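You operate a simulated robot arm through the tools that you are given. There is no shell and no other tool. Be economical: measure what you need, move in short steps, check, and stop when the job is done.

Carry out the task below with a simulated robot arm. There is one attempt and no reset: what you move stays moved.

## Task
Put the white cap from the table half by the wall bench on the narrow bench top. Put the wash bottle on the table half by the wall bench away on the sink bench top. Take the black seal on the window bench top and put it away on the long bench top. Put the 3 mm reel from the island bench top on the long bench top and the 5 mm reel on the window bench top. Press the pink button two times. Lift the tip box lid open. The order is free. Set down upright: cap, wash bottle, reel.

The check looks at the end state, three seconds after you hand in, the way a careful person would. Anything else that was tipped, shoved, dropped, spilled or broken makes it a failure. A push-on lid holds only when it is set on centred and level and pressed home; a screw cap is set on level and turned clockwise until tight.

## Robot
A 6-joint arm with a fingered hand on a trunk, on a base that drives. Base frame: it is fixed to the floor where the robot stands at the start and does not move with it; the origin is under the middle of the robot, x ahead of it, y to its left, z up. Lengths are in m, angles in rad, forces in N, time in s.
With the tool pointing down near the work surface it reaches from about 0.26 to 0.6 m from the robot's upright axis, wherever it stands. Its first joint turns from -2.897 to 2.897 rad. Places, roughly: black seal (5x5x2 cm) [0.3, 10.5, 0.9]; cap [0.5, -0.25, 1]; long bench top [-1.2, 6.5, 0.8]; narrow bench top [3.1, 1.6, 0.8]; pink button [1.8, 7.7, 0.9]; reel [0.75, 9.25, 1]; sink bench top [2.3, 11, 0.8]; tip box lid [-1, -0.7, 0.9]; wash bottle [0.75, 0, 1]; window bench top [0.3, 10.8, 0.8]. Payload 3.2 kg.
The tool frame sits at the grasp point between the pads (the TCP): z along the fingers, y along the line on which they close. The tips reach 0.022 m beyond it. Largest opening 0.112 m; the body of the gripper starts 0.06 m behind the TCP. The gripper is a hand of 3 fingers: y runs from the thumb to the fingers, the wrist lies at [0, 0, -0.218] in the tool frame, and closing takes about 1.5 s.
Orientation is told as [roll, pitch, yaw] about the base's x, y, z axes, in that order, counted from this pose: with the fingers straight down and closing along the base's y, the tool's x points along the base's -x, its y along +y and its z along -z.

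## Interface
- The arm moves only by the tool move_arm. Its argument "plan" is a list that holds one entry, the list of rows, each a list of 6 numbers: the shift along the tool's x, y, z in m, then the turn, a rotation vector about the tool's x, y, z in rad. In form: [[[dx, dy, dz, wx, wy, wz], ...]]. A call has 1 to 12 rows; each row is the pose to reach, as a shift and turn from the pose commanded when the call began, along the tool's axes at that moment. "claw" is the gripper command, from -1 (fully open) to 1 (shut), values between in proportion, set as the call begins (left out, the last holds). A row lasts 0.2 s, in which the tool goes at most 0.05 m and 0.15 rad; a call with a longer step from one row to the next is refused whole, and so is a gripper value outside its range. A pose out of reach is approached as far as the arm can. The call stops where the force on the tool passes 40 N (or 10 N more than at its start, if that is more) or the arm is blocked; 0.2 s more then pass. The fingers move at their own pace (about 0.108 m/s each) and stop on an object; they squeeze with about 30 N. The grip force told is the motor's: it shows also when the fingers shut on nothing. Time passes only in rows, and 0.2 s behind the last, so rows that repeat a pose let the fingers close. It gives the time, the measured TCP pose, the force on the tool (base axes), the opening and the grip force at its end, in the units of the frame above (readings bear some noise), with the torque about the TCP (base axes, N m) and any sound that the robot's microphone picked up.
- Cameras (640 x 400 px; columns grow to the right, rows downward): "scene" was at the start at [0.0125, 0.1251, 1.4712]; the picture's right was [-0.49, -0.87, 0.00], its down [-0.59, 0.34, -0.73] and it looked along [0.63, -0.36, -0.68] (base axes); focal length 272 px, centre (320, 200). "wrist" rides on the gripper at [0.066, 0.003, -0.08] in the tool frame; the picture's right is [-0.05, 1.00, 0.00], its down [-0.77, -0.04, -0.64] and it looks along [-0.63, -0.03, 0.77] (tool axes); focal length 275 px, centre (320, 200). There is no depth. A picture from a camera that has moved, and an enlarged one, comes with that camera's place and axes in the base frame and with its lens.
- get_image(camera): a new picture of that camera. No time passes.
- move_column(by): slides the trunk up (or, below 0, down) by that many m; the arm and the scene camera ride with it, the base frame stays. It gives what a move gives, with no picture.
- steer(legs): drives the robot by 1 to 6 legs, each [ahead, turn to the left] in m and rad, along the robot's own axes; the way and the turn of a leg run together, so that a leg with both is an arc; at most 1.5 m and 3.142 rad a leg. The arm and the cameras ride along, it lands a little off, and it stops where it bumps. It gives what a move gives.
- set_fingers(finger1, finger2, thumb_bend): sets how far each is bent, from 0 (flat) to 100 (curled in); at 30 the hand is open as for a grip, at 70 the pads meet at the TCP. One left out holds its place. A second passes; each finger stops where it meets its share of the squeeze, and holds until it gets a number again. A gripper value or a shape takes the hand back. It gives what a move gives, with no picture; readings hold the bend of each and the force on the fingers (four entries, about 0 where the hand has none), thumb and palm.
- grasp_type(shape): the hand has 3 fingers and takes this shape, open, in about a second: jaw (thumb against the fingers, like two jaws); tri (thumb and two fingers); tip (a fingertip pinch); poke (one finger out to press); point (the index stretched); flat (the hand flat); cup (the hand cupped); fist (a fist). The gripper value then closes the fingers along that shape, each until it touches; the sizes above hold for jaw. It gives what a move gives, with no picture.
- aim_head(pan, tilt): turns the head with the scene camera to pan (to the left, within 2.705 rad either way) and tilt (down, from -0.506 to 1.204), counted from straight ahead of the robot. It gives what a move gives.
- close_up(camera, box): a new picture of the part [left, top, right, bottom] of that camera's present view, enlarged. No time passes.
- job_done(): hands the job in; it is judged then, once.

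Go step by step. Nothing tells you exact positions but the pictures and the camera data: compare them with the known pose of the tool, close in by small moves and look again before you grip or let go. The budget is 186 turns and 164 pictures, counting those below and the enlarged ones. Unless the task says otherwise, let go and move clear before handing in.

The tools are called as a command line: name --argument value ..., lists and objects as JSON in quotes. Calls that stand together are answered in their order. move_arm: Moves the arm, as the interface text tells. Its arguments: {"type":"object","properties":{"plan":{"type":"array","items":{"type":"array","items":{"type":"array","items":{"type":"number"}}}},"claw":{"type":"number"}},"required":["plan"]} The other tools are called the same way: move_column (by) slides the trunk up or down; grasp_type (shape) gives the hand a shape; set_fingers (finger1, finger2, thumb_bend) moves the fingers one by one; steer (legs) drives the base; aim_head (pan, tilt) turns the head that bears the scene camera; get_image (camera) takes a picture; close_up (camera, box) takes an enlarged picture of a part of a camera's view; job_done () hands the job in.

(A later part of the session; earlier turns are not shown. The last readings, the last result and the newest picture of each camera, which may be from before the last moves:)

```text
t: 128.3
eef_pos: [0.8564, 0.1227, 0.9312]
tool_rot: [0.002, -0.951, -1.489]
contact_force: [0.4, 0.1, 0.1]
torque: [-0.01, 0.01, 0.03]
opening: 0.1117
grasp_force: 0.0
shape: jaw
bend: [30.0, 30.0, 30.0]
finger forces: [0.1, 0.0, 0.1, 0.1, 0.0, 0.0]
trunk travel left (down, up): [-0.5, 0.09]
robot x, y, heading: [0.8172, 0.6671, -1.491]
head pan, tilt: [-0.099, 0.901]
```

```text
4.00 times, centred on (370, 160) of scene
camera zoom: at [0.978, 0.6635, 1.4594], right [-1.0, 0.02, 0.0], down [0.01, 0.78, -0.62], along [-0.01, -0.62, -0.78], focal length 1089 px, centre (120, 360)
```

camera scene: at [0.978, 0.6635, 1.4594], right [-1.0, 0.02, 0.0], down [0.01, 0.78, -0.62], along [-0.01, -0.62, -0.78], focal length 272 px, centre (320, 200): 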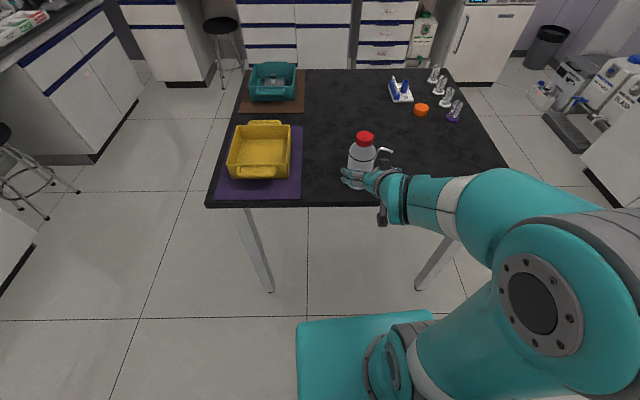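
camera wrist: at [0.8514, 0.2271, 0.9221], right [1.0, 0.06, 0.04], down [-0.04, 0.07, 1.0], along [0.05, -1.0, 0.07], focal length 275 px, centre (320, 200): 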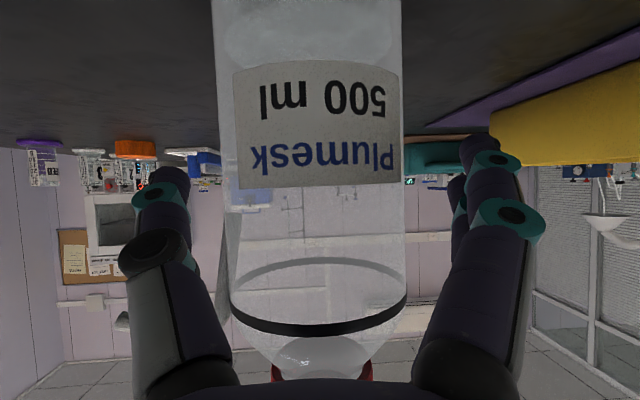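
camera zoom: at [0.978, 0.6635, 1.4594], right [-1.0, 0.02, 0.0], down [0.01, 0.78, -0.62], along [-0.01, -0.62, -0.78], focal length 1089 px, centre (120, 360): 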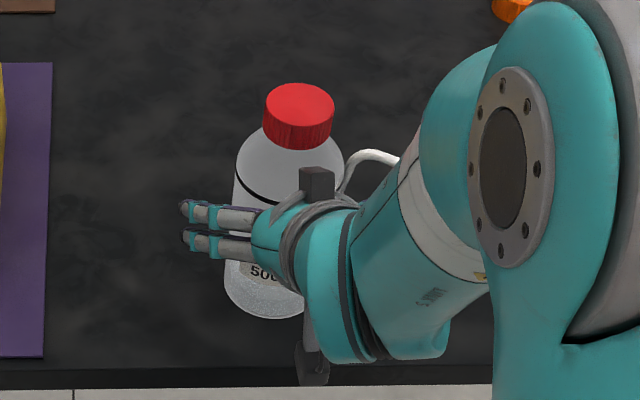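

move_arm --plan '[[[0, -0.005, 0.002, 0, 0, 0], [0, -0.005, 0.002, 0, 0, 0], [0, -0.005, 0.002, 0, 0, 0], [0, -0.005, 0.002, 0, 0, 0], [0, -0.005, 0.002, 0, 0, 0], [0, -0.005, 0.002, 0, 0, 0], [0, -0.005, 0.002, 0, 0, 0], [0, -0.005, 0.002, 0, 0, 0]]]' --claw 1

get_image --camera "wrist"

```text
t: 130.1
eef_pos: [0.8506, 0.1216, 0.9295]
tool_rot: [0.002, -0.952, -1.491]
contact_force: [-1.2, 0.1, -0.4]
torque: [-0.04, -0.03, -0.04]
opening: 0.0647
grasp_force: 30.2
shape: jaw
bend: [72.0, 71.0, 70.0]
finger forces: [13.5, 13.2, 0.1, 0.1, 27.3, 0.0]
trunk travel left (down, up): [-0.5, 0.09]
robot x, y, heading: [0.8174, 0.6693, -1.487]
head pan, tilt: [-0.099, 0.901]
```

```text
95 pictures are left
camera wrist: at [0.8452, 0.2263, 0.9206], right [1.0, 0.06, 0.04], down [-0.04, 0.07, 1.0], along [0.05, -1.0, 0.07], focal length 275 px, centre (320, 200)
```

wrist: 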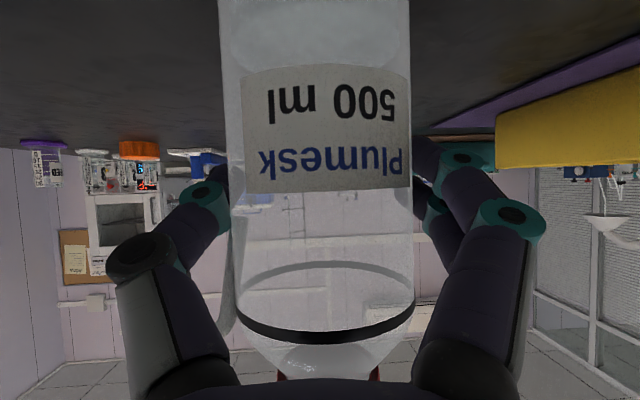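

Solid body grip. Lift, retract a little, and back away from the table.

move_arm --plan '[[[-0.024, 0, -0.0175, 0, 0, 0], [-0.049, 0, -0.035, 0, 0, 0], [-0.073, 0, -0.052, 0, 0, 0], [-0.098, 0, -0.07, 0, 0, 0], [-0.122, 0, -0.087, 0, 0, 0], [-0.107, 0, -0.108, 0, 0, 0], [-0.085, 0, -0.138, 0, 0, 0], [-0.064, 0, -0.168, 0, 0, 0], [-0.058, 0, -0.177, 0, 0, 0]]]'

steer --legs '[[-0.36, 0], [0, 1.5]]'

get_image --camera "wrist"

```text
t: 132.1
eef_pos: [0.84, 0.2353, 1.0761]
tool_rot: [0.0, -0.951, -1.49]
contact_force: [1.2, 0.5, -0.8]
torque: [0.02, -0.02, 0.0]
opening: 0.0642
grasp_force: 29.8
shape: jaw
bend: [72.0, 72.0, 70.0]
finger forces: [13.5, 13.0, 0.0, 0.2, 26.9, 0.0]
out of reach, approached as far as the arm can: row 4, 5, 6
trunk travel left (down, up): [-0.5, 0.09]
robot x, y, heading: [0.8203, 0.6674, -1.483]
head pan, tilt: [-0.099, 0.901]
```

```text
t: 138.1
eef_pos: [1.2191, 1.0162, 1.0759]
tool_rot: [0.005, -0.949, 0.028]
contact_force: [-0.2, 0.2, -1.7]
torque: [-0.01, 0.01, 0.01]
opening: 0.0642
grasp_force: 30.6
shape: jaw
bend: [72.0, 72.0, 70.0]
finger forces: [13.8, 13.1, 0.0, 0.0, 27.0, 0.1]
trunk travel left (down, up): [-0.5, 0.09]
robot x, y, heading: [0.7853, 1.0182, 0.031]
head pan, tilt: [-0.099, 0.901]
```

```text
94 pictures are left
camera wrist: at [1.1157, 1.0162, 1.0673], right [0.0, 1.0, 0.04], down [-0.07, -0.04, 1.0], along [1.0, 0.0, 0.07], focal length 275 px, centre (320, 200)
```

wrist: 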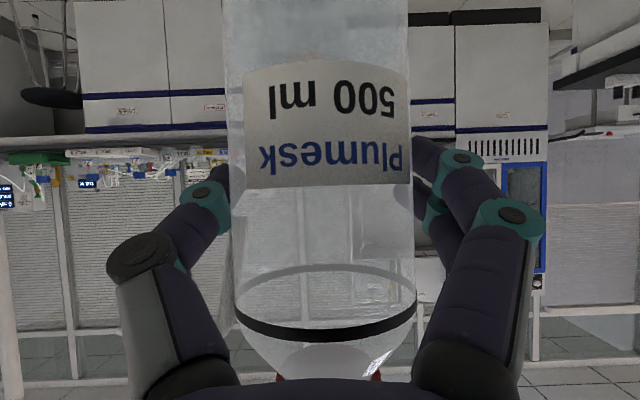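

Carrying steadily. I drive round into the right-hand aisle.

steer --legs '[[1.26, 0], [0, 1.07], [0.59, 0], [0, 0.47]]'

aim_head --pan 0.1 --tilt 0.35

get_image --camera "scene"

```text
t: 151.4
eef_pos: [2.317, 1.9939, 1.0757]
tool_rot: [0.003, -0.951, 1.581]
contact_force: [-0.6, -0.1, -1.7]
torque: [-0.01, -0.01, 0.02]
opening: 0.0642
grasp_force: 30.0
shape: jaw
bend: [72.0, 72.0, 70.0]
finger forces: [13.7, 13.0, 0.0, 0.0, 26.9, 0.0]
trunk travel left (down, up): [-0.5, 0.09]
robot x, y, heading: [2.3104, 1.5601, 1.585]
head pan, tilt: [-0.099, 0.901]
```

```text
t: 152.4
eef_pos: [2.3186, 1.9938, 1.0762]
tool_rot: [0.004, -0.952, 1.582]
contact_force: [0.6, -0.6, -1.8]
torque: [-0.02, 0.02, 0.06]
opening: 0.0646
grasp_force: 30.1
shape: jaw
bend: [72.0, 72.0, 70.0]
finger forces: [13.7, 13.0, 0.1, 0.0, 27.0, 0.0]
trunk travel left (down, up): [-0.5, 0.09]
robot x, y, heading: [2.3067, 1.5603, 1.582]
head pan, tilt: [0.099, 0.351]
```

```text
93 pictures are left
camera scene: at [2.1357, 1.5922, 1.5069], right [0.99, 0.11, 0.0], down [0.04, -0.34, -0.94], along [-0.11, 0.93, -0.34], focal length 272 px, centre (320, 200)
```

scene: 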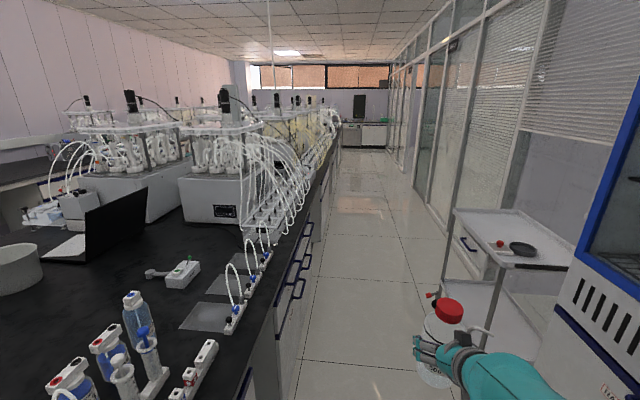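

steer --legs '[[1.5, -0.01], [1.5, 0], [1.4, 0]]'

get_image --camera "scene"

```text
t: 173.5
eef_pos: [2.3469, 6.4019, 1.076]
tool_rot: [0.003, -0.95, 1.555]
contact_force: [-0.2, -0.6, -1.3]
torque: [0.02, 0.01, -0.03]
opening: 0.064
grasp_force: 30.0
shape: jaw
bend: [72.0, 72.0, 70.0]
finger forces: [13.8, 12.9, 0.0, 0.1, 27.0, 0.0]
trunk travel left (down, up): [-0.5, 0.09]
robot x, y, heading: [2.3287, 5.973, 1.557]
head pan, tilt: [0.099, 0.351]
```

```text
92 pictures are left
camera scene: at [2.1546, 6.0055, 1.507], right [1.0, 0.09, 0.0], down [0.03, -0.34, -0.94], along [-0.08, 0.94, -0.34], focal length 272 px, centre (320, 200)
```

scene: 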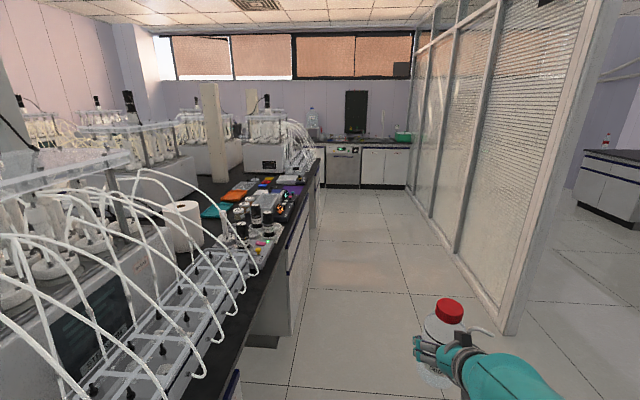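

steer --legs '[[1.5, 0.01], [1.5, 0], [0.9, 0]]'

aim_head --pan 0.0 --tilt 0.7

get_image --camera "scene"

```text
t: 191.9
eef_pos: [2.4615, 10.2126, 1.0764]
tool_rot: [0.002, -0.952, 1.541]
contact_force: [1.1, 0.6, -1.5]
torque: [-0.02, 0.01, 0.01]
opening: 0.0641
grasp_force: 30.0
shape: jaw
bend: [72.0, 72.0, 70.0]
finger forces: [13.7, 13.0, 0.0, 0.0, 27.0, 0.1]
trunk travel left (down, up): [-0.5, 0.09]
robot x, y, heading: [2.433, 9.7836, 1.545]
head pan, tilt: [0.099, 0.351]
```

```text
t: 192.7
eef_pos: [2.4604, 10.2114, 1.0766]
tool_rot: [0.003, -0.952, 1.542]
contact_force: [-0.3, 0.3, -0.7]
torque: [0.0, 0.0, -0.02]
opening: 0.0639
grasp_force: 29.5
shape: jaw
bend: [72.0, 72.0, 70.0]
finger forces: [13.7, 13.1, 0.1, 0.1, 27.0, 0.1]
trunk travel left (down, up): [-0.5, 0.09]
robot x, y, heading: [2.4371, 9.7818, 1.547]
head pan, tilt: [0.0, 0.7]
```

```text
91 pictures are left
camera scene: at [2.2719, 9.8095, 1.4757], right [1.0, -0.02, 0.0], down [-0.02, -0.64, -0.77], along [0.02, 0.77, -0.64], focal length 272 px, centre (320, 200)
```

scene: 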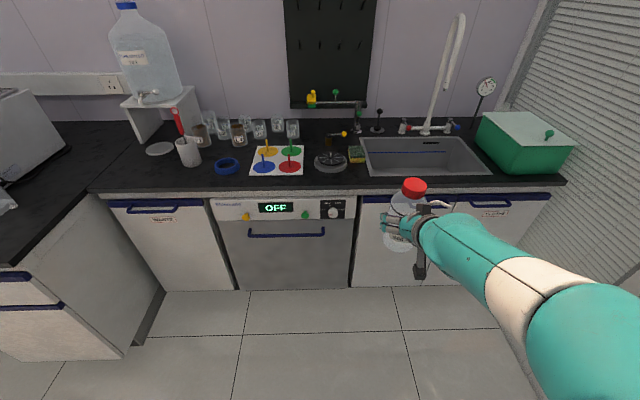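

Sink bench ahead; a free front spot lies near (1.80, 10.71) between the pot and the blue ring. I raise the trunk and check the bench corner to the left.

move_column --by 0.09

aim_head --pan 0.8 --tilt 0.6

get_image --camera "scene"

```text
t: 193.9
eef_pos: [2.4616, 10.2115, 1.1659]
tool_rot: [0.004, -0.951, 1.541]
contact_force: [0.5, 0.2, -1.4]
torque: [0.0, -0.02, -0.03]
opening: 0.0641
grasp_force: 29.3
shape: jaw
bend: [72.0, 72.0, 70.0]
finger forces: [13.7, 13.0, 0.1, 0.1, 27.0, 0.1]
trunk travel left (down, up): [-0.59, 0.0]
robot x, y, heading: [2.4362, 9.7794, 1.546]
head pan, tilt: [0.0, 0.7]
```

```text
t: 195.1
eef_pos: [2.4612, 10.2114, 1.1658]
tool_rot: [0.001, -0.953, 1.541]
contact_force: [0.3, 0.0, -1.1]
torque: [-0.03, 0.0, 0.0]
opening: 0.0641
grasp_force: 30.1
shape: jaw
bend: [72.0, 72.0, 70.0]
finger forces: [13.7, 13.0, 0.0, 0.0, 27.0, 0.0]
trunk travel left (down, up): [-0.59, 0.0]
robot x, y, heading: [2.4394, 9.7826, 1.545]
head pan, tilt: [0.799, 0.6]
```

```text
90 pictures are left
camera scene: at [2.2081, 9.7878, 1.5742], right [0.72, 0.7, 0.0], down [0.39, -0.4, -0.82], along [-0.58, 0.59, -0.57], focal length 272 px, centre (320, 200)
```

scene: 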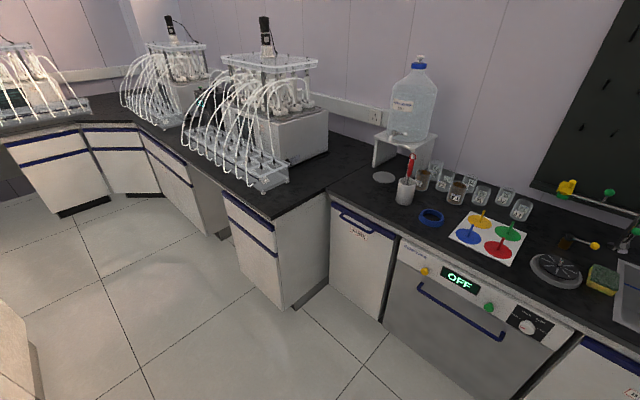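

steer --legs '[[0, 1.027], [0.66, 0], [0, -1.0]]'

aim_head --pan -0.1 --tilt 0.9

get_image --camera "scene"

```text
t: 203.9
eef_pos: [1.9006, 10.5729, 1.1662]
tool_rot: [0.005, -0.95, 1.55]
contact_force: [-0.7, 0.1, -0.5]
torque: [-0.01, 0.0, 0.01]
opening: 0.0643
grasp_force: 29.7
shape: jaw
bend: [72.0, 72.0, 70.0]
finger forces: [13.6, 12.9, 0.0, 0.1, 27.1, 0.1]
trunk travel left (down, up): [-0.59, 0.0]
robot x, y, heading: [1.881, 10.1393, 1.556]
head pan, tilt: [0.799, 0.6]
```

```text
t: 205.1
eef_pos: [1.9014, 10.5727, 1.1664]
tool_rot: [0.002, -0.951, 1.55]
contact_force: [0.2, 0.3, -1.8]
torque: [0.0, 0.0, 0.01]
opening: 0.0642
grasp_force: 29.8
shape: jaw
bend: [72.0, 72.0, 70.0]
finger forces: [13.6, 13.1, 0.0, 0.1, 27.0, 0.0]
trunk travel left (down, up): [-0.59, 0.0]
robot x, y, heading: [1.8799, 10.1406, 1.553]
head pan, tilt: [-0.099, 0.901]
```

```text
89 pictures are left
camera scene: at [1.7228, 10.1594, 1.5495], right [0.99, -0.11, 0.0], down [-0.09, -0.78, -0.62], along [0.07, 0.62, -0.78], focal length 272 px, centre (320, 200)
```

scene: 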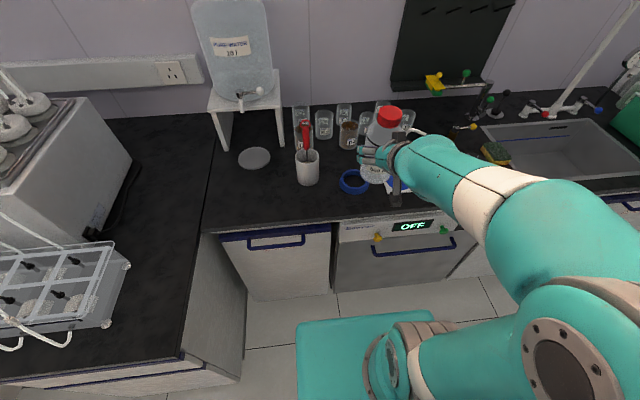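

move_arm --plan '[[[-0.0195, 0.028, 0.027, 0, 0, 0], [-0.039, 0.056, 0.054, 0, 0, 0], [-0.0583, 0.083, 0.0816, 0, 0, 0], [-0.028, 0.083, 0.103, 0, 0, 0], [0.003, 0.083, 0.125, 0, 0, 0], [0.033, 0.083, 0.147, 0, 0, 0], [0.064, 0.083, 0.169, 0, 0, 0], [0.064, 0.083, 0.169, 0, 0, 0]]]'

get_image --camera "scene"

get_image --camera "wrist"

```text
t: 206.9
eef_pos: [1.818, 10.6764, 1.0186]
tool_rot: [0.0, -0.95, 1.55]
contact_force: [-0.3, 0.4, -1.9]
torque: [-0.02, -0.01, 0.03]
opening: 0.0641
grasp_force: 29.9
shape: jaw
bend: [72.0, 72.0, 70.0]
finger forces: [13.8, 13.0, 0.1, 0.0, 27.1, 0.0]
out of reach, approached as far as the arm can: row 1, 2, 3
trunk travel left (down, up): [-0.59, 0.0]
robot x, y, heading: [1.8814, 10.1414, 1.557]
head pan, tilt: [-0.099, 0.901]
```

```text
88 pictures are left
camera scene: at [1.7229, 10.1593, 1.5495], right [0.99, -0.12, 0.0], down [-0.09, -0.78, -0.62], along [0.07, 0.62, -0.78], focal length 272 px, centre (320, 200)
```

scene: 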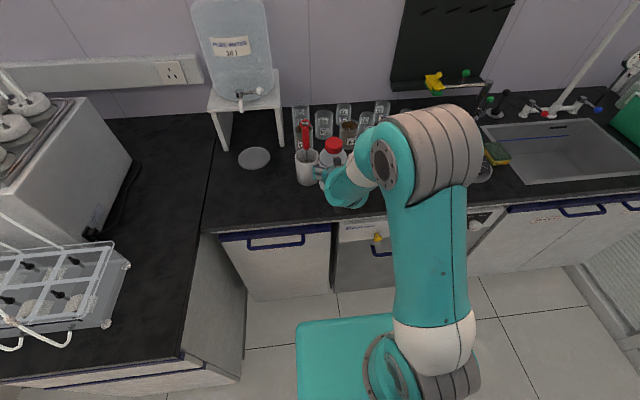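

```text
87 pictures are left
camera wrist: at [1.8128, 10.5726, 1.0104], right [-1.0, 0.05, 0.04], down [0.03, -0.07, 1.0], along [0.05, 1.0, 0.07], focal length 275 px, centre (320, 200)
```

wrist: 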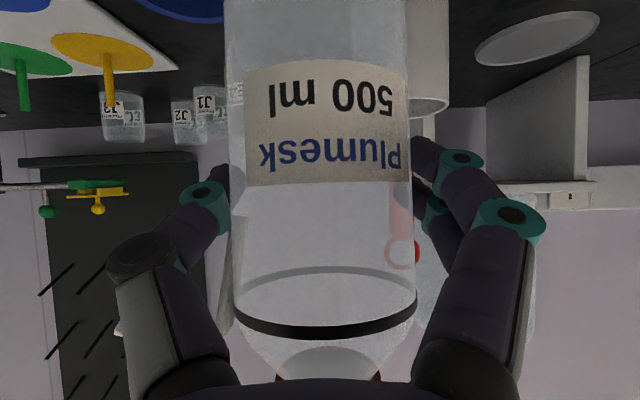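

move_arm --plan '[[[0.0244, 0, 0.0174, 0, 0, 0], [0.0448, 0, 0.032, 0, 0, 0], [0.0529, 0, 0.0378, 0, 0, 0], [0.057, 0, 0.0407, 0, 0, 0], [0.057, 0, 0.0407, 0, 0, 0]]]'

get_image --camera "wrist"

```text
t: 208.1
eef_pos: [1.7923, 10.6832, 0.9639]
tool_rot: [-0.014, -0.94, 1.55]
contact_force: [-0.1, 0.3, -1.3]
torque: [0.03, -0.02, -0.01]
opening: 0.0641
grasp_force: 30.0
shape: jaw
bend: [72.0, 72.0, 70.0]
finger forces: [13.8, 13.0, 0.0, 0.0, 27.1, 0.1]
out of reach, approached as far as the arm can: row 1, 2, 3, 4, 5
trunk travel left (down, up): [-0.59, 0.0]
robot x, y, heading: [1.8795, 10.1408, 1.554]
head pan, tilt: [-0.099, 0.901]
```

```text
86 pictures are left
camera wrist: at [1.7871, 10.5793, 0.9553], right [-1.0, 0.06, 0.03], down [0.03, -0.06, 1.0], along [0.06, 1.0, 0.06], focal length 275 px, centre (320, 200)
```

wrist: 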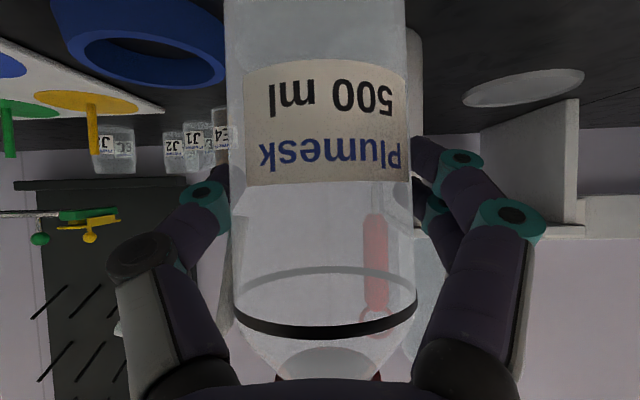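

The raised trunk limits the reach downward; I undo that and lower the trunk instead.

move_arm --plan '[[[-0.0244, 0, -0.0174, 0, 0, 0], [-0.0488, 0, -0.0348, 0, 0, 0], [-0.057, 0, -0.0407, 0, 0, 0]]]'

move_column --by -0.06

get_image --camera "wrist"

```text
t: 208.9
eef_pos: [1.7942, 10.6845, 1.0334]
tool_rot: [0.005, -0.951, 1.55]
contact_force: [0.0, 0.2, -2.0]
torque: [0.0, 0.04, -0.04]
opening: 0.0644
grasp_force: 30.0
shape: jaw
bend: [72.0, 72.0, 70.0]
finger forces: [13.8, 13.0, 0.0, 0.0, 27.0, 0.1]
trunk travel left (down, up): [-0.59, 0.0]
robot x, y, heading: [1.88, 10.1397, 1.558]
head pan, tilt: [-0.099, 0.901]
```

```text
t: 209.9
eef_pos: [1.7928, 10.6836, 0.974]
tool_rot: [0.003, -0.953, 1.549]
contact_force: [-1.0, -0.4, -2.0]
torque: [-0.05, 0.02, 0.0]
opening: 0.0641
grasp_force: 29.8
shape: jaw
bend: [72.0, 72.0, 70.0]
finger forces: [13.9, 13.0, 0.0, 0.0, 27.1, 0.0]
trunk travel left (down, up): [-0.53, 0.06]
robot x, y, heading: [1.8804, 10.1423, 1.557]
head pan, tilt: [-0.099, 0.901]
```

```text
85 pictures are left
camera wrist: at [1.7884, 10.5803, 0.9649], right [-1.0, 0.04, 0.04], down [0.04, -0.07, 1.0], along [0.05, 1.0, 0.07], focal length 275 px, centre (320, 200)
```

wrist: 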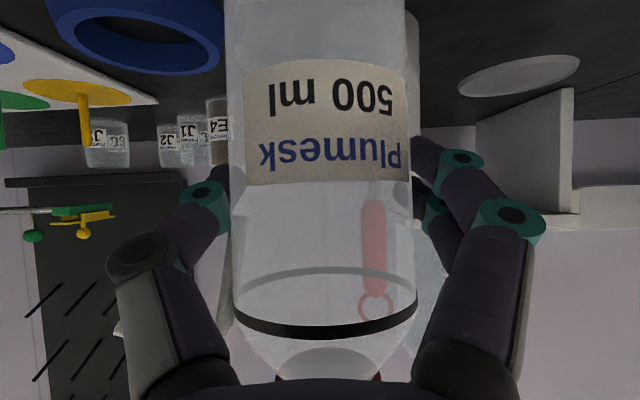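

move_arm --plan '[[[0.0047, -0.022, -0.0065, 0, 0, 0], [0.0047, -0.022, -0.0065, 0, 0, 0]]]'

move_column --by -0.025

get_image --camera "wrist"

```text
t: 210.5
eef_pos: [1.8146, 10.6733, 0.9735]
tool_rot: [0.004, -0.951, 1.551]
contact_force: [-1.0, 0.4, -1.5]
torque: [-0.05, 0.0, 0.01]
opening: 0.0633
grasp_force: 29.8
shape: jaw
bend: [72.0, 72.0, 70.0]
finger forces: [13.8, 13.1, 0.1, 0.0, 27.0, 0.0]
trunk travel left (down, up): [-0.53, 0.06]
robot x, y, heading: [1.879, 10.1441, 1.556]
head pan, tilt: [-0.099, 0.901]
```

```text
t: 211.2
eef_pos: [1.8141, 10.6733, 0.9499]
tool_rot: [0.004, -0.952, 1.55]
contact_force: [-0.4, 0.5, -1.6]
torque: [-0.02, -0.02, -0.02]
opening: 0.0634
grasp_force: 29.6
shape: jaw
bend: [72.0, 72.0, 70.0]
finger forces: [13.8, 13.0, 0.1, 0.0, 27.0, 0.0]
trunk travel left (down, up): [-0.505, 0.085]
robot x, y, heading: [1.8826, 10.1406, 1.555]
head pan, tilt: [-0.099, 0.901]
```

```text
84 pictures are left
camera wrist: at [1.8091, 10.5707, 0.9407], right [-1.0, 0.04, 0.04], down [0.04, -0.07, 1.0], along [0.05, 1.0, 0.07], focal length 275 px, centre (320, 200)
```

wrist: 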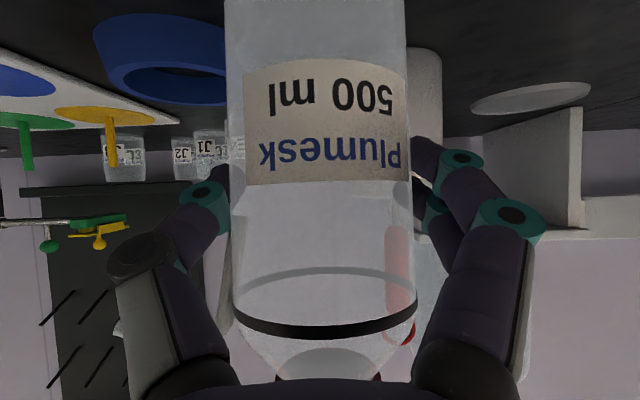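

move_arm --plan '[[[0.0033, 0, 0.0023, 0, 0, 0], [0.0065, 0, 0.0046, 0, 0, 0], [0.0098, 0, 0.007, 0, 0, 0], [0.013, 0, 0.0093, 0, 0, 0]]]'

close_up --camera "scene" --box '[270, 120, 390, 240]'

```text
t: 212.2
eef_pos: [1.8126, 10.6742, 0.9348]
tool_rot: [0.003, -0.953, 1.552]
contact_force: [0.6, 0.0, -1.3]
torque: [-0.02, -0.01, -0.03]
opening: 0.0632
grasp_force: 29.6
shape: jaw
bend: [72.0, 72.0, 70.0]
finger forces: [13.8, 13.1, 0.0, 0.1, 27.0, 0.1]
trunk travel left (down, up): [-0.505, 0.085]
robot x, y, heading: [1.8809, 10.1436, 1.557]
head pan, tilt: [-0.099, 0.901]
```

```text
3.33 times, centred on (330, 180) of scene
camera zoom: at [1.7228, 10.1595, 1.4644], right [0.99, -0.12, 0.0], down [-0.09, -0.78, -0.62], along [0.07, 0.62, -0.78], focal length 908 px, centre (287, 267)
```

zoom: 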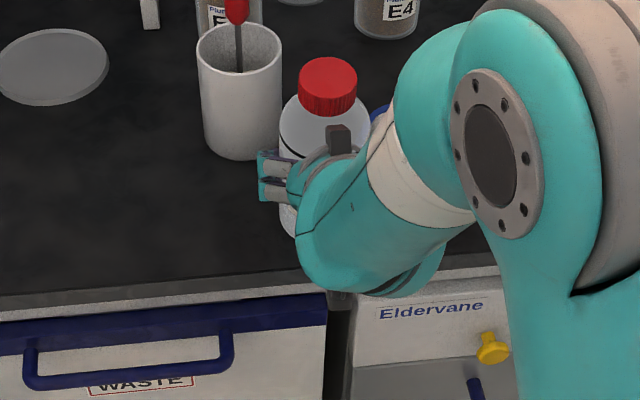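

move_arm --plan '[[[0.0033, 0, 0.0023, 0, 0, 0], [0.0065, 0, 0.0046, 0, 0, 0], [0.0098, 0, 0.007, 0, 0, 0]]]'

```text
t: 213.0
eef_pos: [1.8127, 10.6752, 0.928]
tool_rot: [0.003, -0.959, 1.543]
contact_force: [4.5, 5.2, 28.3]
torque: [0.25, -0.05, -0.01]
opening: 0.0634
grasp_force: 30.3
shape: jaw
bend: [72.0, 72.0, 70.0]
finger forces: [14.8, 14.3, 0.0, 0.1, 32.1, 0.0]
trunk travel left (down, up): [-0.505, 0.085]
robot x, y, heading: [1.8782, 10.1406, 1.555]
head pan, tilt: [-0.099, 0.901]
```

Contact. I relieve the pressure, open, and withdraw along the tool axis.

move_arm --plan '[[[-0.0035, 0, -0.0025, 0, 0, 0], [-0.0041, 0, -0.0029, 0, 0, 0]]]'

move_arm --plan '[[[0, 0, 0, 0, 0, 0], [0, 0, 0, 0, 0, 0], [0, 0, 0, 0, 0, 0], [0, 0, 0, 0, 0, 0], [0, 0, 0, 0, 0, 0], [0, 0, -0.03, 0, 0, 0], [0, 0, -0.07, 0, 0, 0], [0, 0, -0.11, 0, 0, 0], [0, 0, -0.15, 0, 0, 0]]]' --claw -1

close_up --camera "scene" --box '[240, 90, 400, 240]'

```text
t: 213.6
eef_pos: [1.8143, 10.6743, 0.9276]
tool_rot: [-0.002, -0.949, 1.551]
contact_force: [-0.9, 7.0, 18.5]
torque: [0.15, 0.05, 0.05]
opening: 0.0638
grasp_force: 30.0
shape: jaw
bend: [72.0, 72.0, 70.0]
finger forces: [15.9, 15.7, 0.0, 0.1, 29.8, 0.0]
trunk travel left (down, up): [-0.505, 0.085]
robot x, y, heading: [1.8801, 10.1401, 1.556]
head pan, tilt: [-0.099, 0.901]
```

```text
t: 215.6
eef_pos: [1.8099, 10.5535, 1.0179]
tool_rot: [0.001, -0.947, 1.552]
contact_force: [-1.0, 0.1, -0.2]
torque: [-0.03, 0.01, 0.0]
opening: 0.1119
grasp_force: 0.1
shape: jaw
bend: [30.0, 30.0, 30.0]
finger forces: [0.0, 0.0, 0.0, 0.1, 0.0, 0.0]
out of reach, approached as far as the arm can: row 9
trunk travel left (down, up): [-0.505, 0.085]
robot x, y, heading: [1.8785, 10.1418, 1.554]
head pan, tilt: [-0.099, 0.901]
```

```text
2.67 times, centred on (320, 165) of scene
camera zoom: at [1.723, 10.1589, 1.4644], right [0.99, -0.12, 0.0], down [-0.09, -0.78, -0.62], along [0.07, 0.62, -0.78], focal length 726 px, centre (320, 293)
```

zoom: 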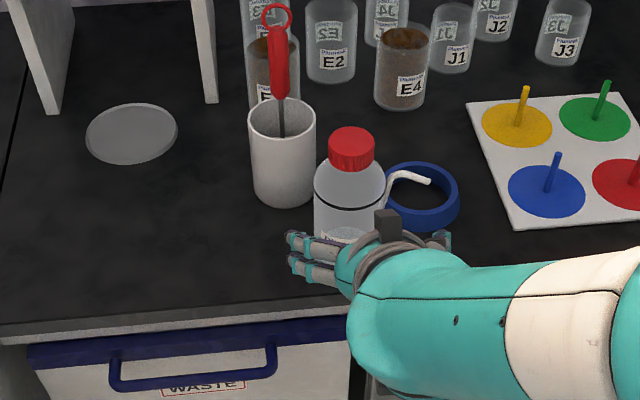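

Wash bottle stands upright on the sink bench. I re-level the hand, back off, and look toward the island end and window bench.

steer --legs '[[-0.3, 0]]'

move_arm --plan '[[[0, 0, -0.01, 0, 0.14, 0], [-0.02, 0, -0.02, 0, 0.28, 0], [-0.04, 0, -0.03, 0, 0.42, 0], [-0.06, 0, -0.04, 0, 0.56, 0], [-0.08, 0, -0.05, 0, 0.7, 0], [-0.1, 0, -0.06, 0, 0.84, 0], [-0.11, 0, -0.07, 0, 0.95, 0]]]'

aim_head --pan 1.5 --tilt 0.5

get_image --camera "scene"

aim_head --pan 2.5 --tilt 0.5

get_image --camera "scene"

```text
t: 217.7
eef_pos: [1.8069, 10.2431, 1.0175]
tool_rot: [0.0, -0.949, 1.543]
contact_force: [0.2, 0.3, 0.3]
torque: [0.0, 0.04, 0.0]
opening: 0.1119
grasp_force: 0.1
shape: jaw
bend: [30.0, 30.0, 30.0]
finger forces: [0.0, 0.1, 0.0, 0.0, 0.1, 0.0]
trunk travel left (down, up): [-0.505, 0.085]
robot x, y, heading: [1.8743, 9.8306, 1.552]
head pan, tilt: [-0.099, 0.901]
```

```text
t: 219.3
eef_pos: [1.8068, 10.2488, 1.1489]
tool_rot: [0.001, 0.002, 1.547]
contact_force: [-1.3, 0.7, 0.6]
torque: [0.0, 0.03, -0.04]
opening: 0.1122
grasp_force: 0.1
shape: jaw
bend: [30.0, 30.0, 30.0]
finger forces: [0.0, 0.1, 0.0, 0.0, 0.1, 0.0]
out of reach, approached as far as the arm can: row 1, 2
trunk travel left (down, up): [-0.505, 0.085]
robot x, y, heading: [1.8743, 9.8275, 1.549]
head pan, tilt: [-0.099, 0.901]
```

```text
t: 221.0
eef_pos: [1.807, 10.2499, 1.1472]
tool_rot: [0.001, 0.002, 1.544]
contact_force: [0.0, 0.5, 0.0]
torque: [0.02, 0.02, 0.0]
opening: 0.1119
grasp_force: 0.0
shape: jaw
bend: [30.0, 30.0, 30.0]
finger forces: [0.1, 0.0, 0.0, 0.1, 0.0, 0.1]
trunk travel left (down, up): [-0.505, 0.085]
robot x, y, heading: [1.8782, 9.832, 1.548]
head pan, tilt: [1.499, 0.499]
```

```text
81 pictures are left
camera scene: at [1.6169, 9.7829, 1.4983], right [0.1, 1.0, 0.0], down [0.48, -0.05, -0.88], along [-0.87, 0.08, -0.48], focal length 272 px, centre (320, 200)
```

scene: 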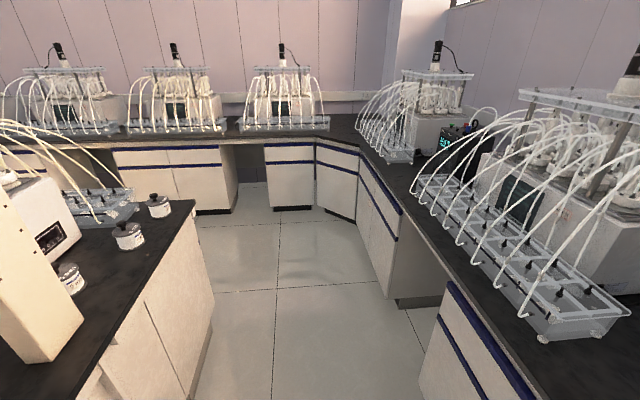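

```text
t: 222.3
eef_pos: [1.8071, 10.2486, 1.1477]
tool_rot: [0.001, 0.001, 1.546]
contact_force: [0.5, 0.2, -0.5]
torque: [0.04, -0.03, -0.04]
opening: 0.1121
grasp_force: 0.0
shape: jaw
bend: [30.0, 30.0, 30.0]
finger forces: [0.0, 0.1, 0.0, 0.0, 0.1, 0.0]
trunk travel left (down, up): [-0.505, 0.085]
robot x, y, heading: [1.8733, 9.8314, 1.547]
head pan, tilt: [2.499, 0.499]
```

```text
80 pictures are left
camera scene: at [1.6512, 9.7027, 1.4983], right [-0.79, 0.62, 0.0], down [0.3, 0.38, -0.88], along [-0.54, -0.69, -0.48], focal length 272 px, centre (320, 200)
```

scene: 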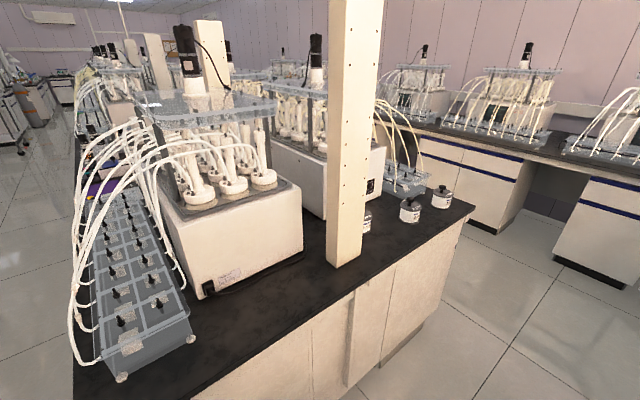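

close_up --camera "scene" --box '[355, 170, 475, 245]'

steer --legs '[[0, 1.58], [0.9, 0]]'

aim_head --pan 0.9 --tilt 0.7

get_image --camera "scene"

aim_head --pan -0.9 --tilt 0.7

get_image --camera "scene"

```text
5.33 times, centred on (415, 208) of scene
camera zoom: at [1.6512, 9.7027, 1.4983], right [-0.79, 0.62, 0.0], down [0.3, 0.38, -0.88], along [-0.54, -0.69, -0.48], focal length 1452 px, centre (-187, 160)
```

zoom: 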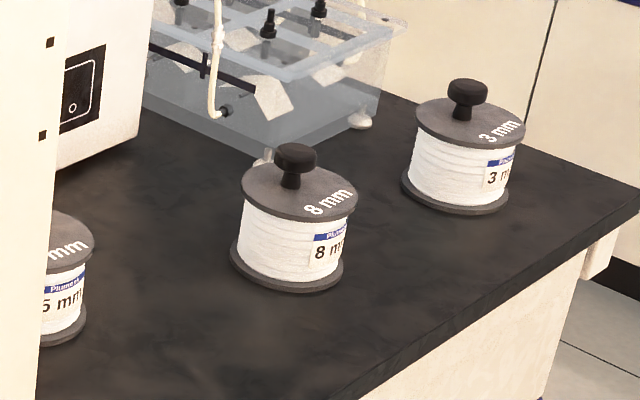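

```text
t: 230.7
eef_pos: [0.565, 9.8181, 1.1473]
tool_rot: [0.002, 0.0, 3.087]
contact_force: [-1.1, -0.4, -1.1]
torque: [-0.01, 0.0, 0.01]
opening: 0.1121
grasp_force: 0.0
shape: jaw
bend: [30.0, 30.0, 30.0]
finger forces: [0.0, 0.1, 0.0, 0.0, 0.0, 0.0]
trunk travel left (down, up): [-0.505, 0.085]
robot x, y, heading: [0.9856, 9.8742, 3.088]
head pan, tilt: [2.499, 0.499]
```

```text
t: 232.4
eef_pos: [0.5651, 9.8192, 1.149]
tool_rot: [0.002, 0.002, 3.089]
contact_force: [0.0, -0.2, 0.1]
torque: [0.03, -0.01, 0.01]
opening: 0.1116
grasp_force: 0.0
shape: jaw
bend: [30.0, 30.0, 30.0]
finger forces: [0.0, 0.0, 0.0, 0.0, 0.0, 0.0]
trunk travel left (down, up): [-0.505, 0.085]
robot x, y, heading: [0.9823, 9.8732, 3.089]
head pan, tilt: [0.901, 0.7]
```

```text
78 pictures are left
camera scene: at [0.9816, 9.6409, 1.4806], right [-0.75, 0.66, 0.0], down [0.43, 0.48, -0.76], along [-0.51, -0.57, -0.64], focal length 272 px, centre (320, 200)
```

scene: 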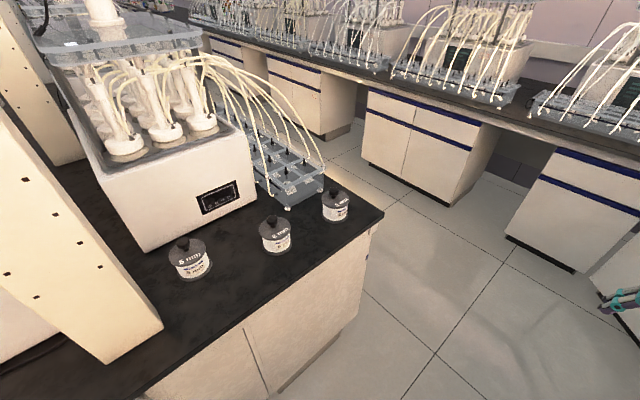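

```text
t: 234.2
eef_pos: [0.565, 9.8171, 1.1495]
tool_rot: [0.002, 0.002, 3.087]
contact_force: [-0.6, -0.4, -0.2]
torque: [0.0, 0.01, -0.01]
opening: 0.1118
grasp_force: 0.0
shape: jaw
bend: [30.0, 30.0, 30.0]
finger forces: [0.0, 0.0, 0.1, 0.0, 0.0, 0.0]
trunk travel left (down, up): [-0.505, 0.085]
robot x, y, heading: [0.9875, 9.8735, 3.09]
head pan, tilt: [-0.901, 0.7]
```

```text
77 pictures are left
camera scene: at [0.9885, 9.7739, 1.4806], right [0.81, 0.58, 0.0], down [0.37, -0.52, -0.77], along [-0.44, 0.62, -0.64], focal length 272 px, centre (320, 200)
```

scene: 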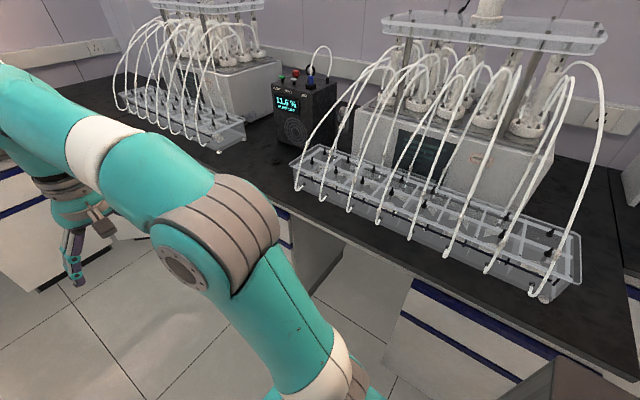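

Reels are (left→right) 5 mm, 8 mm, 3 mm along the island's end. I zoom on the window bench to find the black seal.

close_up --camera "scene" --box '[200, 70, 360, 220]'

steer --legs '[[0, 1.57]]'

aim_head --pan 0.0 --tilt 0.9

get_image --camera "scene"

```text
2.67 times, centred on (280, 145) of scene
camera zoom: at [0.9885, 9.7739, 1.4806], right [0.81, 0.58, 0.0], down [0.37, -0.52, -0.77], along [-0.44, 0.62, -0.64], focal length 726 px, centre (427, 347)
```

zoom: 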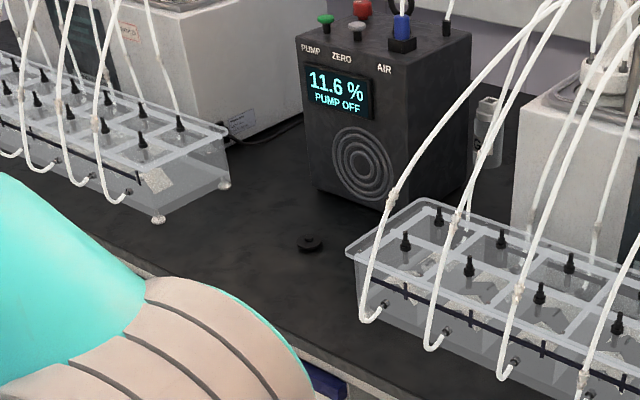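

```text
t: 238.4
eef_pos: [1.0292, 9.4516, 1.1487]
tool_rot: [0.003, 0.001, -1.654]
contact_force: [0.5, 0.2, -0.9]
torque: [0.02, 0.01, -0.01]
opening: 0.1121
grasp_force: 0.1
shape: jaw
bend: [30.0, 30.0, 30.0]
finger forces: [0.1, 0.1, 0.1, 0.1, 0.0, 0.0]
trunk travel left (down, up): [-0.505, 0.085]
robot x, y, heading: [0.9844, 9.8754, -1.654]
head pan, tilt: [-0.901, 0.7]
```

```text
t: 239.6
eef_pos: [1.0282, 9.4514, 1.1479]
tool_rot: [0.003, 0.001, -1.655]
contact_force: [0.3, -0.5, -0.6]
torque: [-0.01, -0.01, 0.03]
opening: 0.1122
grasp_force: 0.1
shape: jaw
bend: [30.0, 30.0, 30.0]
finger forces: [0.1, 0.0, 0.0, 0.0, 0.1, 0.0]
trunk travel left (down, up): [-0.505, 0.085]
robot x, y, heading: [0.984, 9.8727, -1.654]
head pan, tilt: [0.0, 0.901]
```

```text
75 pictures are left
camera scene: at [1.1505, 9.8445, 1.4645], right [-1.0, 0.08, 0.0], down [0.06, 0.78, -0.62], along [-0.05, -0.62, -0.78], focal length 272 px, centre (320, 200)
```

scene: 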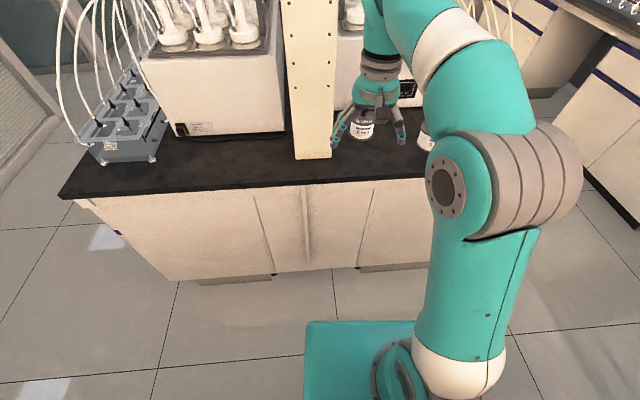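

5 mm reel stands near (0.94, 9.08), close to the post. I shift the hand right, drive closer and look from the wrist.

move_arm --plan '[[[0, -0.04, 0, 0, 0, 0], [0, -0.08, 0, 0, 0, 0]]]'

steer --legs '[[0.23, 0]]'

get_image --camera "wrist"

get_image --camera "scene"

```text
t: 240.2
eef_pos: [0.9493, 9.4581, 1.1485]
tool_rot: [0.002, 0.002, -1.655]
contact_force: [0.3, -0.7, -0.3]
torque: [-0.02, -0.03, -0.01]
opening: 0.1123
grasp_force: 0.0
shape: jaw
bend: [30.0, 30.0, 30.0]
finger forces: [0.0, 0.0, 0.0, 0.0, 0.0, 0.0]
trunk travel left (down, up): [-0.505, 0.085]
robot x, y, heading: [0.9847, 9.8729, -1.652]
head pan, tilt: [0.0, 0.901]
```

```text
t: 241.9
eef_pos: [0.9284, 9.2264, 1.1483]
tool_rot: [0.001, 0.002, -1.658]
contact_force: [-0.4, 0.3, -0.9]
torque: [0.02, 0.03, 0.02]
opening: 0.1122
grasp_force: 0.1
shape: jaw
bend: [30.0, 30.0, 30.0]
finger forces: [0.0, 0.1, 0.0, 0.1, 0.0, 0.0]
trunk travel left (down, up): [-0.505, 0.085]
robot x, y, heading: [0.9664, 9.6431, -1.651]
head pan, tilt: [0.0, 0.901]
```

```text
74 pictures are left
camera wrist: at [0.9376, 9.2916, 1.2277], right [0.99, -0.13, 0.0], down [-0.1, -0.77, 0.63], along [-0.08, -0.63, -0.77], focal length 275 px, centre (320, 200)
```

wrist: 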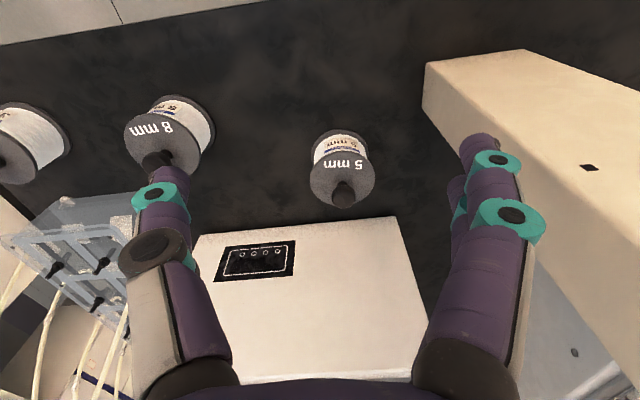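

```text
73 pictures are left
camera scene: at [1.1309, 9.6108, 1.4644], right [-1.0, 0.09, 0.0], down [0.07, 0.78, -0.62], along [-0.05, -0.62, -0.78], focal length 272 px, centre (320, 200)
```

scene: 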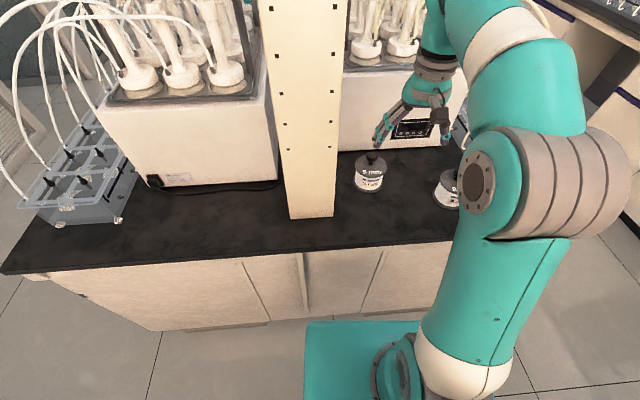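

move_arm --plan '[[[-0.035, 0.007, 0, 0, 0, 0], [-0.07, 0.014, 0, 0, 0, 0], [-0.105, 0.02, 0, 0, 0, 0], [-0.141, 0.027, 0, 0, 0, 0], [-0.141, 0.027, 0.04, 0, 0, 0], [-0.141, 0.027, 0.08, 0, 0, 0], [-0.141, 0.027, 0.115, 0, 0, 0], [-0.141, 0.027, 0.115, 0, 0, 0]]]' --claw -0.1

get_image --camera "wrist"

```text
t: 243.7
eef_pos: [0.9417, 9.0807, 1.0341]
tool_rot: [0.002, 0.003, -1.661]
contact_force: [0.6, -0.2, 0.3]
torque: [0.0, 0.0, 0.01]
opening: 0.062
grasp_force: 0.0
shape: jaw
bend: [72.0, 72.0, 70.0]
finger forces: [0.0, 0.0, 0.0, 0.0, 0.1, 0.0]
out of reach, approached as far as the arm can: row 3, 4, 5, 6
trunk travel left (down, up): [-0.505, 0.085]
robot x, y, heading: [0.9658, 9.6389, -1.655]
head pan, tilt: [0.0, 0.901]
```

```text
72 pictures are left
camera wrist: at [0.95, 9.146, 1.1132], right [0.99, -0.13, 0.0], down [-0.1, -0.77, 0.63], along [-0.08, -0.63, -0.77], focal length 275 px, centre (320, 200)
```

wrist: 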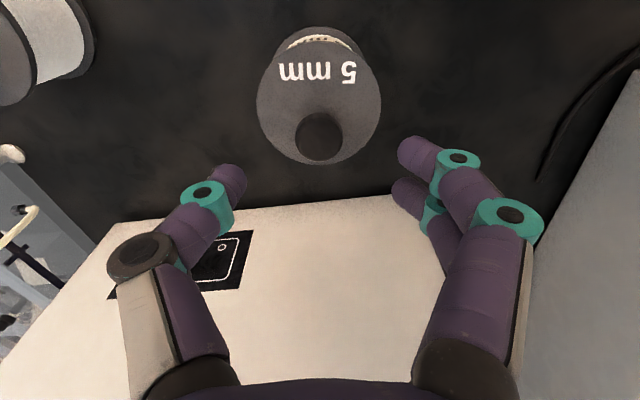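

move_arm --plan '[[[0, 0, 0.02, 0, 0, 0], [0, 0, 0.04, 0, 0, 0], [0, 0, 0.049, 0, 0, 0], [0, 0, 0.049, 0, 0, 0]]]'

get_image --camera "wrist"

```text
t: 244.7
eef_pos: [0.9424, 9.0817, 0.9844]
tool_rot: [0.001, 0.003, -1.66]
contact_force: [0.3, -0.6, -0.6]
torque: [0.0, -0.02, -0.01]
opening: 0.0623
grasp_force: 0.0
shape: jaw
bend: [72.0, 72.0, 70.0]
finger forces: [0.1, 0.0, 0.0, 0.0, 0.0, 0.0]
trunk travel left (down, up): [-0.505, 0.085]
robot x, y, heading: [0.9688, 9.6421, -1.659]
head pan, tilt: [0.0, 0.901]
```

```text
71 pictures are left
camera wrist: at [0.9512, 9.1483, 1.0634], right [0.99, -0.13, 0.0], down [-0.1, -0.77, 0.63], along [-0.08, -0.63, -0.77], focal length 275 px, centre (320, 200)
```

wrist: 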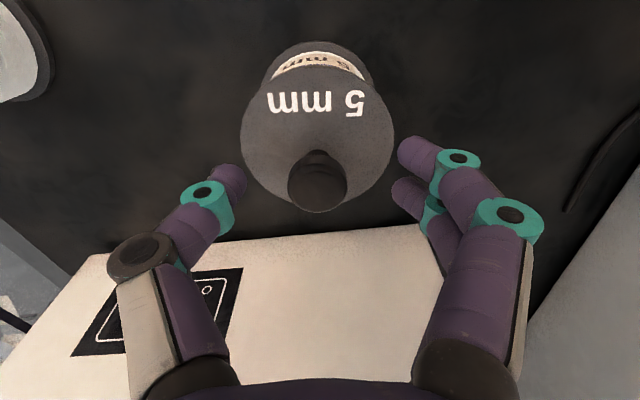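

Size change says knob top ≈0.962, y≈9.073. I go 1 cm forward and lower.

move_arm --plan '[[[-0.004, 0, 0.01, 0, 0, 0], [-0.008, 0, 0.02, 0, 0, 0], [-0.008, 0, 0.027, 0, 0, 0], [-0.008, 0, 0.027, 0, 0, 0]]]' --claw 0.1

get_image --camera "wrist"

```text
t: 245.7
eef_pos: [0.943, 9.0743, 0.9566]
tool_rot: [0.002, 0.002, -1.657]
contact_force: [0.4, 0.5, 0.1]
torque: [-0.01, 0.02, -0.02]
opening: 0.0508
grasp_force: 0.1
shape: jaw
bend: [73.0, 73.0, 70.0]
finger forces: [0.0, 0.1, 0.0, 0.0, 0.0, 0.0]
trunk travel left (down, up): [-0.505, 0.085]
robot x, y, heading: [0.9665, 9.6418, -1.656]
head pan, tilt: [0.0, 0.901]
```

```text
70 pictures are left
camera wrist: at [0.9521, 9.1399, 1.0364], right [0.99, -0.13, 0.0], down [-0.1, -0.77, 0.63], along [-0.08, -0.63, -0.77], focal length 275 px, centre (320, 200)
```

wrist: 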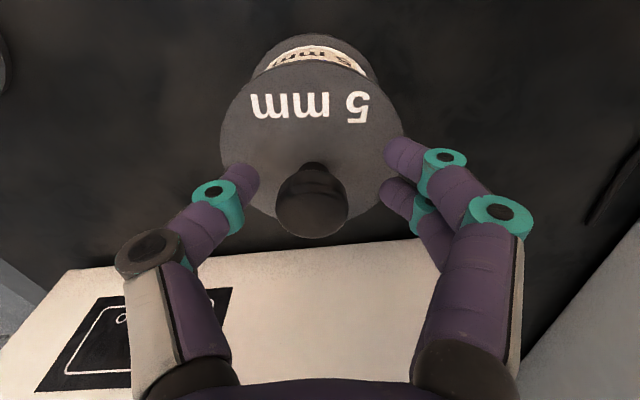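

move_arm --plan '[[[0, -0.002, 0, 0, 0, 0], [0, -0.002, 0, 0, 0, 0], [0, -0.002, 0, 0, 0, 0], [0, -0.002, 0, 0, 0, 0], [0, -0.002, 0, 0, 0, 0], [0, -0.002, 0, 0, 0, 0]]]' --claw 1

get_image --camera "wrist"

```text
t: 247.1
eef_pos: [0.9412, 9.0745, 0.9579]
tool_rot: [0.002, 0.003, -1.657]
contact_force: [0.3, 1.1, 0.2]
torque: [0.0, -0.06, 0.03]
opening: 0.0095
grasp_force: 30.0
shape: jaw
bend: [65.0, 72.0, 71.0]
finger forces: [0.0, 16.1, 0.0, 0.0, 21.0, 0.0]
trunk travel left (down, up): [-0.505, 0.085]
robot x, y, heading: [0.9668, 9.6435, -1.658]
head pan, tilt: [0.0, 0.901]
```

```text
69 pictures are left
camera wrist: at [0.9505, 9.1406, 1.037], right [0.99, -0.13, 0.0], down [-0.1, -0.77, 0.63], along [-0.08, -0.63, -0.77], focal length 275 px, centre (320, 200)
```

wrist: 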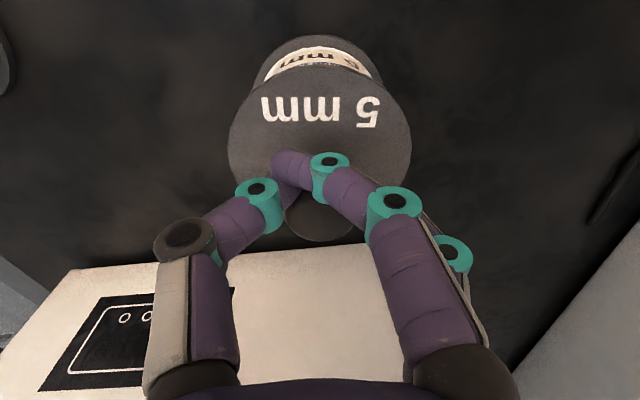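

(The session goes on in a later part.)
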